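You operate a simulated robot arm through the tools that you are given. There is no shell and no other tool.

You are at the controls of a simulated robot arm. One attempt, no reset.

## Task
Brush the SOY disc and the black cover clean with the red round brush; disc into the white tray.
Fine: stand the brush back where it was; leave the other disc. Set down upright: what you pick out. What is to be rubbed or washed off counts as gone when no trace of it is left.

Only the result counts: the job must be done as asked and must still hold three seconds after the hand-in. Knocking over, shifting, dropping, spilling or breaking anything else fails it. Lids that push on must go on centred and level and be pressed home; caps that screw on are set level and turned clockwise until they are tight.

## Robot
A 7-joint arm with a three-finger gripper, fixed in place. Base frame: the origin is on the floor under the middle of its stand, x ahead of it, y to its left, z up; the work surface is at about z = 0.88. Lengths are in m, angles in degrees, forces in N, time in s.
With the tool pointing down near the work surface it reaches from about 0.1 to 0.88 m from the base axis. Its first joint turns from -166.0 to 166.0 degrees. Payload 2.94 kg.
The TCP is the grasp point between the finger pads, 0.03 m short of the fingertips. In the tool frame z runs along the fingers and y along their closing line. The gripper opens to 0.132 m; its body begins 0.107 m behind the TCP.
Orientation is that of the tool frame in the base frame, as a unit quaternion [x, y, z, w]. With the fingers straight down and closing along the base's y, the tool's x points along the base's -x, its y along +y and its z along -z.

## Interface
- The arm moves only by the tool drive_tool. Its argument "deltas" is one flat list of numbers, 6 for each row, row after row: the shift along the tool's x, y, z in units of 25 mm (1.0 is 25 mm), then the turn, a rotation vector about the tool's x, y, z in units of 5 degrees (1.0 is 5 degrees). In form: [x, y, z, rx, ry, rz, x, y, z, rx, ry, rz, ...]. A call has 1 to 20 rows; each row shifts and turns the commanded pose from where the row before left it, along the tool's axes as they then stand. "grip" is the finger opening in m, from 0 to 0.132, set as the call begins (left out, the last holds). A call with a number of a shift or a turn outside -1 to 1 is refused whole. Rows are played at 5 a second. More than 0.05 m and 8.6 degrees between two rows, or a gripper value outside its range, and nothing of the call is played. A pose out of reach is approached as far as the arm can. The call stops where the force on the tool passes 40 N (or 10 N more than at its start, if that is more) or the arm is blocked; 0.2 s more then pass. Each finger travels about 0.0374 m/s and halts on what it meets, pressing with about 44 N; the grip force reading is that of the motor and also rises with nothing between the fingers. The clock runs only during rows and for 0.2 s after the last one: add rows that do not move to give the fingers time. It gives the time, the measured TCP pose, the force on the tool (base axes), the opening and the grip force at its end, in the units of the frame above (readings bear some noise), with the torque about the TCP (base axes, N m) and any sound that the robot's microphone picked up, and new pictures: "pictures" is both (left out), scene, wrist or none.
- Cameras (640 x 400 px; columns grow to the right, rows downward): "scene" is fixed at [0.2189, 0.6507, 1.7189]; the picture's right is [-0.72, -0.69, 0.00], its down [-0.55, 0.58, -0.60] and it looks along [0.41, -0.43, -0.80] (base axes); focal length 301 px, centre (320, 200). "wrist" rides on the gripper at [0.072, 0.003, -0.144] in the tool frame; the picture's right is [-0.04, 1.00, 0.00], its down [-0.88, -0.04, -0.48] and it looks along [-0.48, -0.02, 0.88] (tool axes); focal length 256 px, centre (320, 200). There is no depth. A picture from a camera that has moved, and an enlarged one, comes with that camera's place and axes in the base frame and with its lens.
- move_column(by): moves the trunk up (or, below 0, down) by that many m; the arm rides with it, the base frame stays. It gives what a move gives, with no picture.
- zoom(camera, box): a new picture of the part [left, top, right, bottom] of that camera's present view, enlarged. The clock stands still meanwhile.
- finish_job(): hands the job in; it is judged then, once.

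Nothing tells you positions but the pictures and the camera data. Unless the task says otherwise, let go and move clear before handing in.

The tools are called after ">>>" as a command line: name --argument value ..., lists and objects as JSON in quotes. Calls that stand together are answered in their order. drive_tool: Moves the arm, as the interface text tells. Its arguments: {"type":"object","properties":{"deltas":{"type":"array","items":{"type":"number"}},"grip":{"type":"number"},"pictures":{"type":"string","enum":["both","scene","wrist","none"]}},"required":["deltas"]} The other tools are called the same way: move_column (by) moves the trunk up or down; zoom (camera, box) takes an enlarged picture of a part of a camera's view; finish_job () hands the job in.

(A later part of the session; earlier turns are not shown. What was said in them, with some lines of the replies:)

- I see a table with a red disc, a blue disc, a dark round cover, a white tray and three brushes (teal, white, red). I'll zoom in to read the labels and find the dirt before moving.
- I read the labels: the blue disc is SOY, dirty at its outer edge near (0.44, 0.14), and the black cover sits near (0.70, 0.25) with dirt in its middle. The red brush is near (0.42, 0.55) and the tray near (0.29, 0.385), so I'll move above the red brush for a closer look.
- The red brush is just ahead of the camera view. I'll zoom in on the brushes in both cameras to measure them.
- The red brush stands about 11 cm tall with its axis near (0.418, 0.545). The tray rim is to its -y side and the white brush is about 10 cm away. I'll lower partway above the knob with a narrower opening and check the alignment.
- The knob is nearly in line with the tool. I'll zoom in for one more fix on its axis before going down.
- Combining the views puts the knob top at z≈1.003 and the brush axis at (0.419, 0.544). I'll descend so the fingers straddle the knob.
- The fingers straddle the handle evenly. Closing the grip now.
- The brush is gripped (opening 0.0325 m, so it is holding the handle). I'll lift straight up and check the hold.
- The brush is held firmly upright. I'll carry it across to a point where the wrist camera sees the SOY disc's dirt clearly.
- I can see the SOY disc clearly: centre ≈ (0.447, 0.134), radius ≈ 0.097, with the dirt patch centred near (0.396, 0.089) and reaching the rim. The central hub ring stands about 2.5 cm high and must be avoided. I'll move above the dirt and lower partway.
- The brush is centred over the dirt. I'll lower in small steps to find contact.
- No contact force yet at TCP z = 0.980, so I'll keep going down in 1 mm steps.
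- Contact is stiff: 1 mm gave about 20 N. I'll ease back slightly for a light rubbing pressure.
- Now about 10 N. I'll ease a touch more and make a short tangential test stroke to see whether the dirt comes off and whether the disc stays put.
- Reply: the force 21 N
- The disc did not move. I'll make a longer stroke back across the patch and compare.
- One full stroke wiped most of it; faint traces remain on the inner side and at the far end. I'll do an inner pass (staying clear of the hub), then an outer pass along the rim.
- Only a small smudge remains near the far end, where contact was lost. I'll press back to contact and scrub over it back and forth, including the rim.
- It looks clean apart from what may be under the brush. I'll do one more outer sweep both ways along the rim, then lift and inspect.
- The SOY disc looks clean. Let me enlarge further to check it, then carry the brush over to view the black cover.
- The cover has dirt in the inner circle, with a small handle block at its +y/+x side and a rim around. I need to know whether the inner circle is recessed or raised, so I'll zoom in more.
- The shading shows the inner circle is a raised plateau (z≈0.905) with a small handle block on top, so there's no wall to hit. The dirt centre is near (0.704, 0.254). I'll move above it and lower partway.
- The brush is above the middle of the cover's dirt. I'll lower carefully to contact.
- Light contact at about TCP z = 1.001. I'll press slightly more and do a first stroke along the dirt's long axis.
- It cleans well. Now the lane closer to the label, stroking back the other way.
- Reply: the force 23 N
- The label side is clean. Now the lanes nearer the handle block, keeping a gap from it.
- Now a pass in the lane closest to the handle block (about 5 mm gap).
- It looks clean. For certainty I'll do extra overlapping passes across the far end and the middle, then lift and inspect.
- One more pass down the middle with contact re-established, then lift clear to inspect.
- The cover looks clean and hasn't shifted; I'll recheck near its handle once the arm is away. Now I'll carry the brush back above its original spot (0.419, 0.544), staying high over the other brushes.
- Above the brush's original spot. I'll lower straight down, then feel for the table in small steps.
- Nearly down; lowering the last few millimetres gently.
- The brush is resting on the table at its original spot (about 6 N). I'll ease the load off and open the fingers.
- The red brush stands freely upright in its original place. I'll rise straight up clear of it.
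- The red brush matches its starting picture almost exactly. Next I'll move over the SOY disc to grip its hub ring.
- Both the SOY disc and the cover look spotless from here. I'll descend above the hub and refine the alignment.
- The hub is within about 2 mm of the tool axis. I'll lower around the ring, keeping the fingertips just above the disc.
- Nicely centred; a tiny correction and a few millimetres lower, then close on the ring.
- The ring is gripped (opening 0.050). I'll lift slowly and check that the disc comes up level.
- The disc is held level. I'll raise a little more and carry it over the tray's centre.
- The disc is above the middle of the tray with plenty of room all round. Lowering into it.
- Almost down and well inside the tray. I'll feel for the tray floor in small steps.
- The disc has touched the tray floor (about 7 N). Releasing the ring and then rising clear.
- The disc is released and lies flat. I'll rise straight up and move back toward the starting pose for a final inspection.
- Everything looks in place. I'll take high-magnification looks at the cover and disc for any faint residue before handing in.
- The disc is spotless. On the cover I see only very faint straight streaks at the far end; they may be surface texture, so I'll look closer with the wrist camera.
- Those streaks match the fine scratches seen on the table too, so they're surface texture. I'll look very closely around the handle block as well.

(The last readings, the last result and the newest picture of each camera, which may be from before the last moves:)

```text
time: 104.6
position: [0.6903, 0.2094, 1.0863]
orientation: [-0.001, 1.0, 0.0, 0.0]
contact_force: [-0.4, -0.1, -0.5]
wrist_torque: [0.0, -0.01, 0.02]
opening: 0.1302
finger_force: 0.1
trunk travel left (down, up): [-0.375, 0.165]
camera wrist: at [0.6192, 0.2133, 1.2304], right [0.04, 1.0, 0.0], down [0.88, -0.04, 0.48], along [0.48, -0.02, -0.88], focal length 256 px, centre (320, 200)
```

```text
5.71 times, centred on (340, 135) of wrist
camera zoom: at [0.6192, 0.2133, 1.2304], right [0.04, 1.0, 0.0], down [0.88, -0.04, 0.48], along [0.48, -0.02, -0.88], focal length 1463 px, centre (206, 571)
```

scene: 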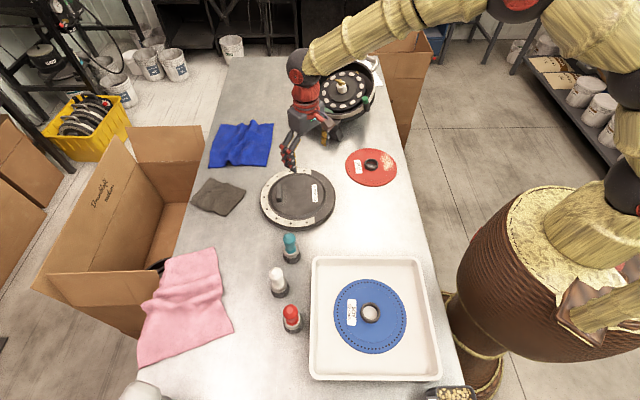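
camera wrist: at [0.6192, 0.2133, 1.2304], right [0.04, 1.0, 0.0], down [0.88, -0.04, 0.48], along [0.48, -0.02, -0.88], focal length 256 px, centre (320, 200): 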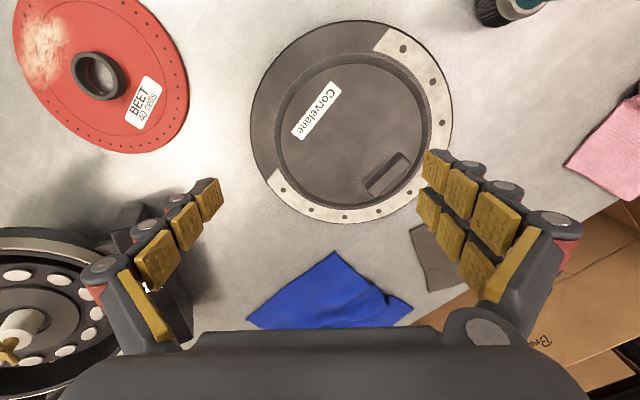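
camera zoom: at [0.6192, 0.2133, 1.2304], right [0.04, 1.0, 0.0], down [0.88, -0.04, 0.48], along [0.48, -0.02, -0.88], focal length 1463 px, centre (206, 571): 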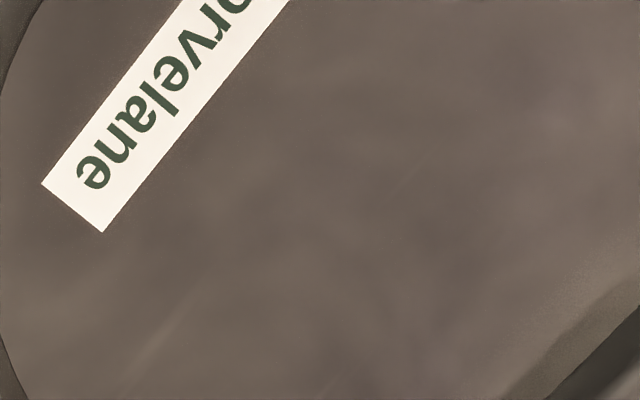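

There is a soft halo beside the handle that could be shading or a faint residue. I'll zoom in extremely close on both sides of the handle to compare.

>>> zoom --camera "wrist" --box '[360, 150, 392, 170]'

>>> zoom --camera "wrist" --box '[375, 170, 407, 190]'

>>> zoom --camera "wrist" --box '[390, 145, 422, 165]'

>>> zoom --camera "scene" --box '[280, 182, 296, 192]'

>>> zoom --camera "scene" --box '[280, 192, 296, 202]'

```text
16.00 times, centred on (376, 160) of wrist
camera zoom: at [0.6192, 0.2133, 1.2304], right [0.04, 1.0, 0.0], down [0.88, -0.04, 0.48], along [0.48, -0.02, -0.88], focal length 4096 px, centre (-576, 840)
```

zoom: 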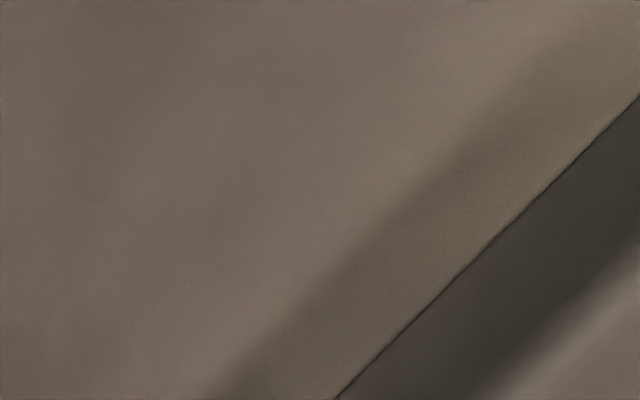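

```text
16.00 times, centred on (391, 180) of wrist
camera zoom: at [0.6192, 0.2133, 1.2304], right [0.04, 1.0, 0.0], down [0.88, -0.04, 0.48], along [0.48, -0.02, -0.88], focal length 4096 px, centre (-816, 520)
```

zoom: 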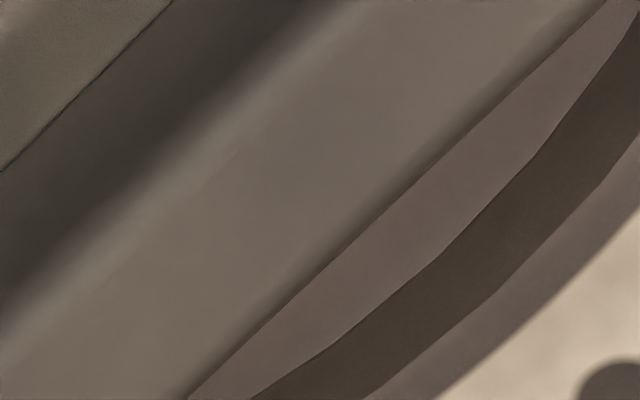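

```text
16.00 times, centred on (406, 155) of wrist
camera zoom: at [0.6192, 0.2133, 1.2304], right [0.04, 1.0, 0.0], down [0.88, -0.04, 0.48], along [0.48, -0.02, -0.88], focal length 4096 px, centre (-1056, 920)
```

zoom: 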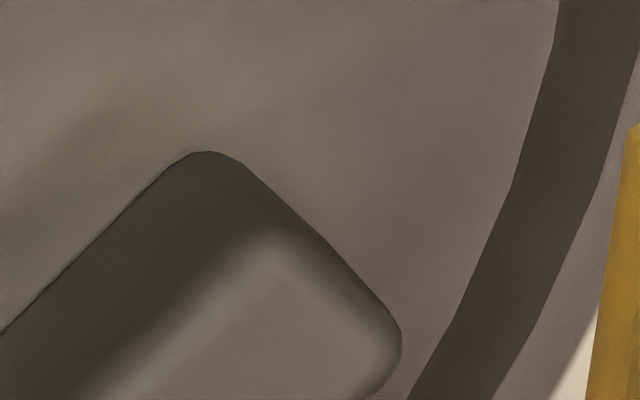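

```text
16.00 times, centred on (288, 187) of scene
camera zoom: at [0.2189, 0.6507, 1.7189], right [-0.72, -0.69, 0.0], down [-0.55, 0.58, -0.6], along [0.41, -0.43, -0.8], focal length 4809 px, centre (832, 408)
```

zoom: 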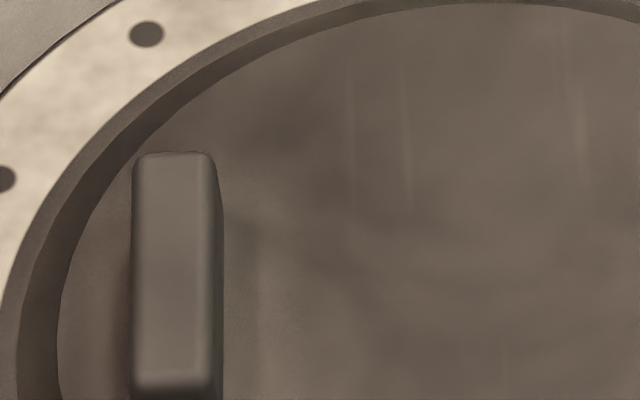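

```text
16.00 times, centred on (288, 197) of scene
camera zoom: at [0.2189, 0.6507, 1.7189], right [-0.72, -0.69, 0.0], down [-0.55, 0.58, -0.6], along [0.41, -0.43, -0.8], focal length 4809 px, centre (832, 248)
```

zoom: 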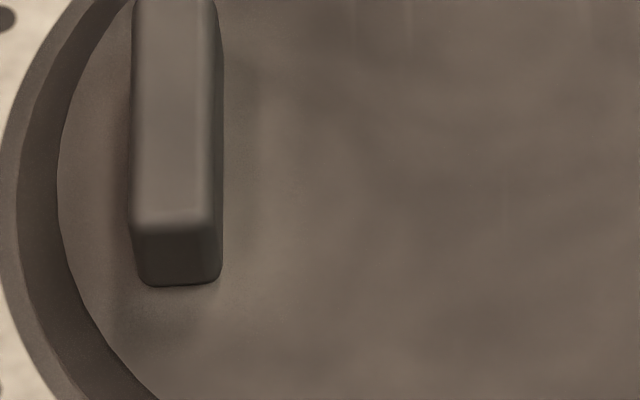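

The handle-side halo is smooth shading with no grain. Before handing in I'll check the far end of the plateau at maximum zoom, where the faint tip of the dirt patch used to be.

>>> zoom --camera "scene" --box '[289, 173, 313, 188]'

>>> zoom --camera "wrist" --box '[285, 150, 335, 182]'

>>> zoom --camera "wrist" --box '[315, 165, 365, 197]'

>>> zoom --camera "wrist" --box '[340, 60, 420, 110]'

>>> zoom --camera "wrist" --box '[200, 180, 280, 230]'

```text
16.00 times, centred on (301, 180) of scene
camera zoom: at [0.2189, 0.6507, 1.7189], right [-0.72, -0.69, 0.0], down [-0.55, 0.58, -0.6], along [0.41, -0.43, -0.8], focal length 4809 px, centre (624, 512)
```

zoom: 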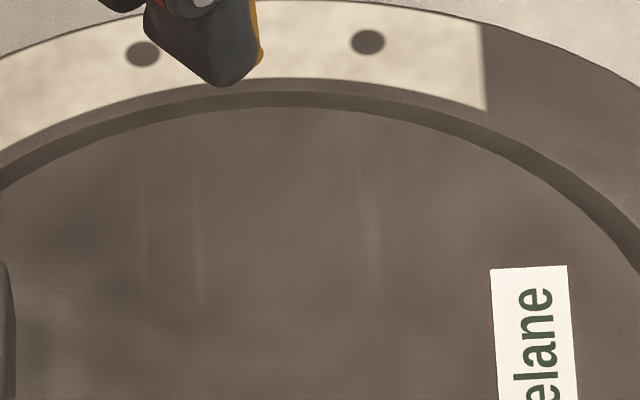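

```text
12.50 times, centred on (310, 166) of wrist
camera zoom: at [0.6192, 0.2133, 1.2304], right [0.04, 1.0, 0.0], down [0.88, -0.04, 0.48], along [0.48, -0.02, -0.88], focal length 3200 px, centre (445, 625)
```

zoom: 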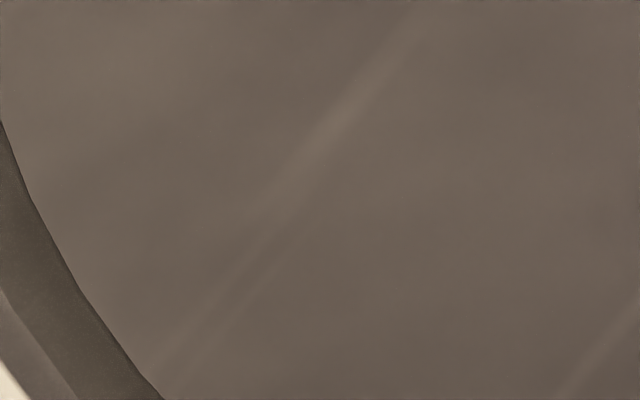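

```text
12.50 times, centred on (340, 181) of wrist
camera zoom: at [0.6192, 0.2133, 1.2304], right [0.04, 1.0, 0.0], down [0.88, -0.04, 0.48], along [0.48, -0.02, -0.88], focal length 3200 px, centre (70, 438)
```

zoom: 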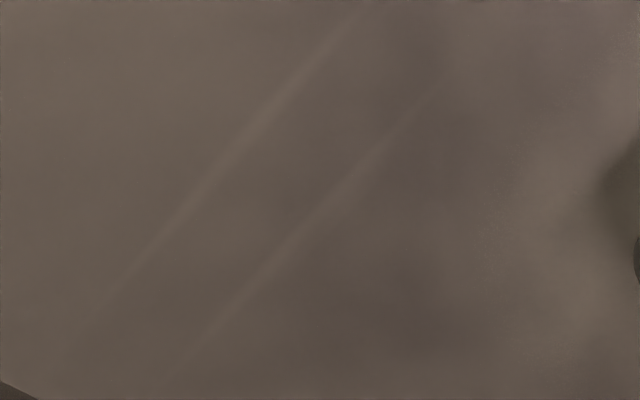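

```text
8.00 times, centred on (380, 85) of wrist
camera zoom: at [0.6192, 0.2133, 1.2304], right [0.04, 1.0, 0.0], down [0.88, -0.04, 0.48], along [0.48, -0.02, -0.88], focal length 2048 px, centre (-160, 1120)
```

zoom: 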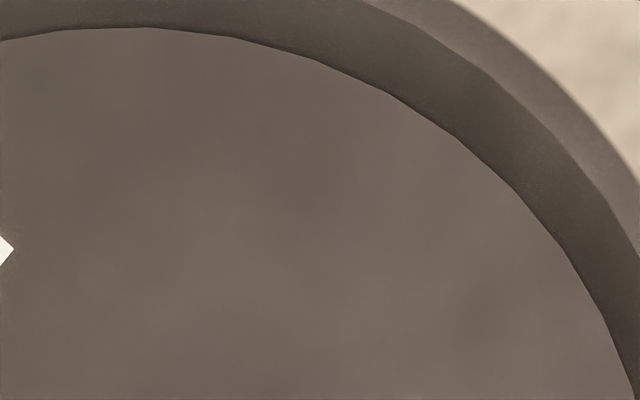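

```text
8.00 times, centred on (240, 205) of wrist
camera zoom: at [0.6192, 0.2133, 1.2304], right [0.04, 1.0, 0.0], down [0.88, -0.04, 0.48], along [0.48, -0.02, -0.88], focal length 2048 px, centre (960, 160)
```

zoom: 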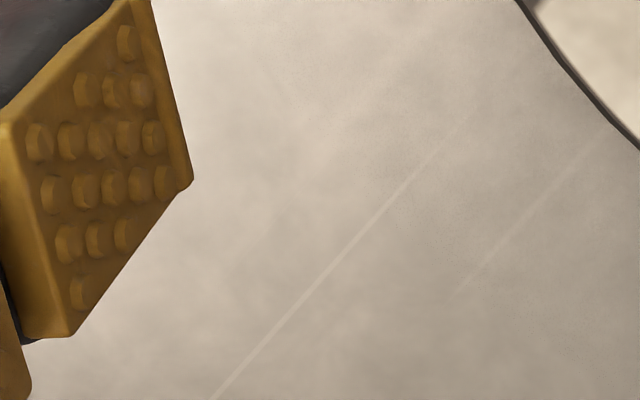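

The streaks run through several strokes' overlap and look like the same fine scratches as on the table, so they're part of the surface; no beige residue remains. I'll move the arm up and clear, then check the whole scene once more.

>>> drive_tool --deltas '[0, 0, -1, 0, 0, 0, 0, 0, -1, 0, 0, 0, 0, 0, -1, 0, 0, 0, 0, 0, -1, 0, 0, 0, 0, 0, -1, 0, 0, 0, 0, 0, -1, 0, 0, 0, 0.8, -0.65, -0.5, 0, 0, 0, 0.8, -0.65, -0.5, 0, 0, 0, 0.8, -0.65, -0.5, 0, 0, 0, 0.8, -0.65, -0.5, 0, 0, 0, 0.8, -0.65, 0, 0, 0, 0, 0.8, -0.65, 0, 0, 0, 0, 0, 0, 0, 0, 0, 0]' --grip 0.13

>>> zoom --camera "scene" --box '[240, 140, 450, 400]'

```text
time: 107.4
position: [0.5702, 0.1133, 1.2837]
orientation: [-0.001, 1.0, 0.0, 0.0]
contact_force: [0.0, -0.2, -0.5]
wrist_torque: [0.0, 0.0, 0.0]
opening: 0.1303
finger_force: 0.1
trunk travel left (down, up): [-0.375, 0.165]
camera wrist: at [0.4988, 0.1158, 1.428], right [0.04, 1.0, 0.0], down [0.88, -0.04, 0.47], along [0.47, -0.02, -0.88], focal length 256 px, centre (320, 200)
```

scene: 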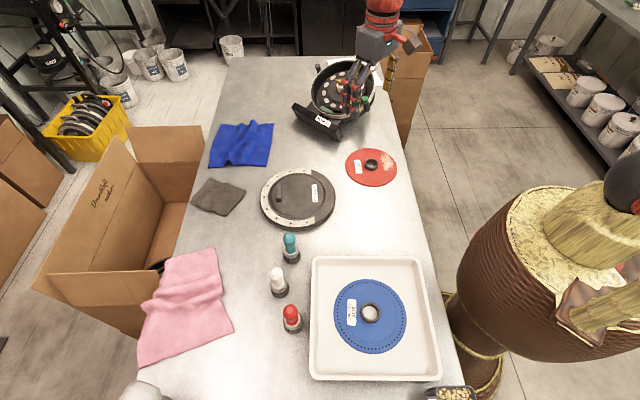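
wrist: 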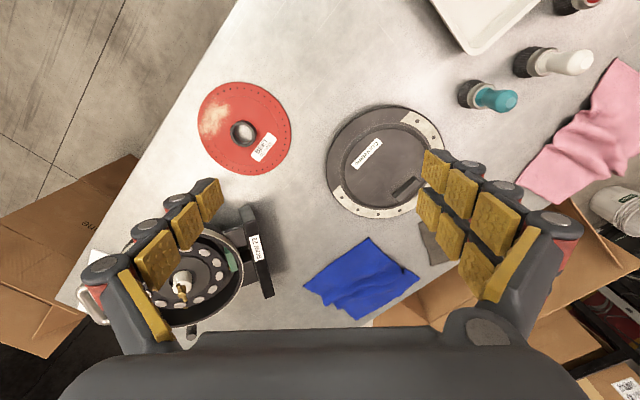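

```text
1.54 times, centred on (345, 270) of scene
camera zoom: at [0.2189, 0.6507, 1.7189], right [-0.72, -0.69, 0.0], down [-0.55, 0.58, -0.6], along [0.41, -0.43, -0.8], focal length 462 px, centre (282, 92)
```

zoom: 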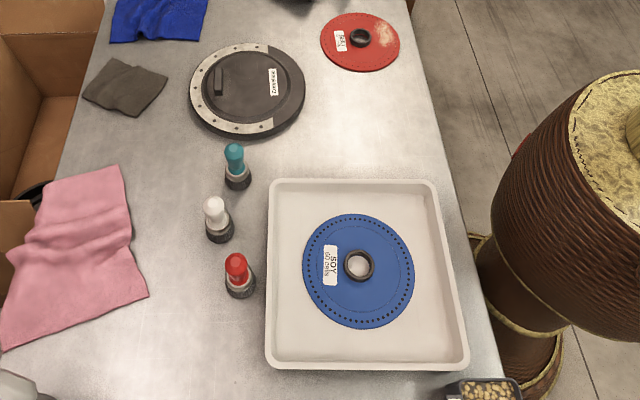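

The SOY disc is clean and lies flat in the white tray. The black cover is clean and in place, and the red brush stands where it was. The BEET disc is untouched and the arm is clear, so I'm handing in.

>>> finish_job

```text
The job is handed in.
```

I brushed the SOY disc and the black cover clean with the red round brush and set the disc flat in the white tray, label up. The job is handed in; no verdict came back.

- **Cleaning:** I checked both surfaces at high zoom and saw no dirt left. The cover shows a few faint straight streaks. I took them for surface scratches because they run through areas I brushed several times and the table has similar ones.
- **Red brush:** it stands upright in its original spot, matching the starting picture almost exactly.
- **Everything else:** the BEET disc still has its dirt, and the cover and the other brushes have not moved. The arm let go and moved clear before hand-in.
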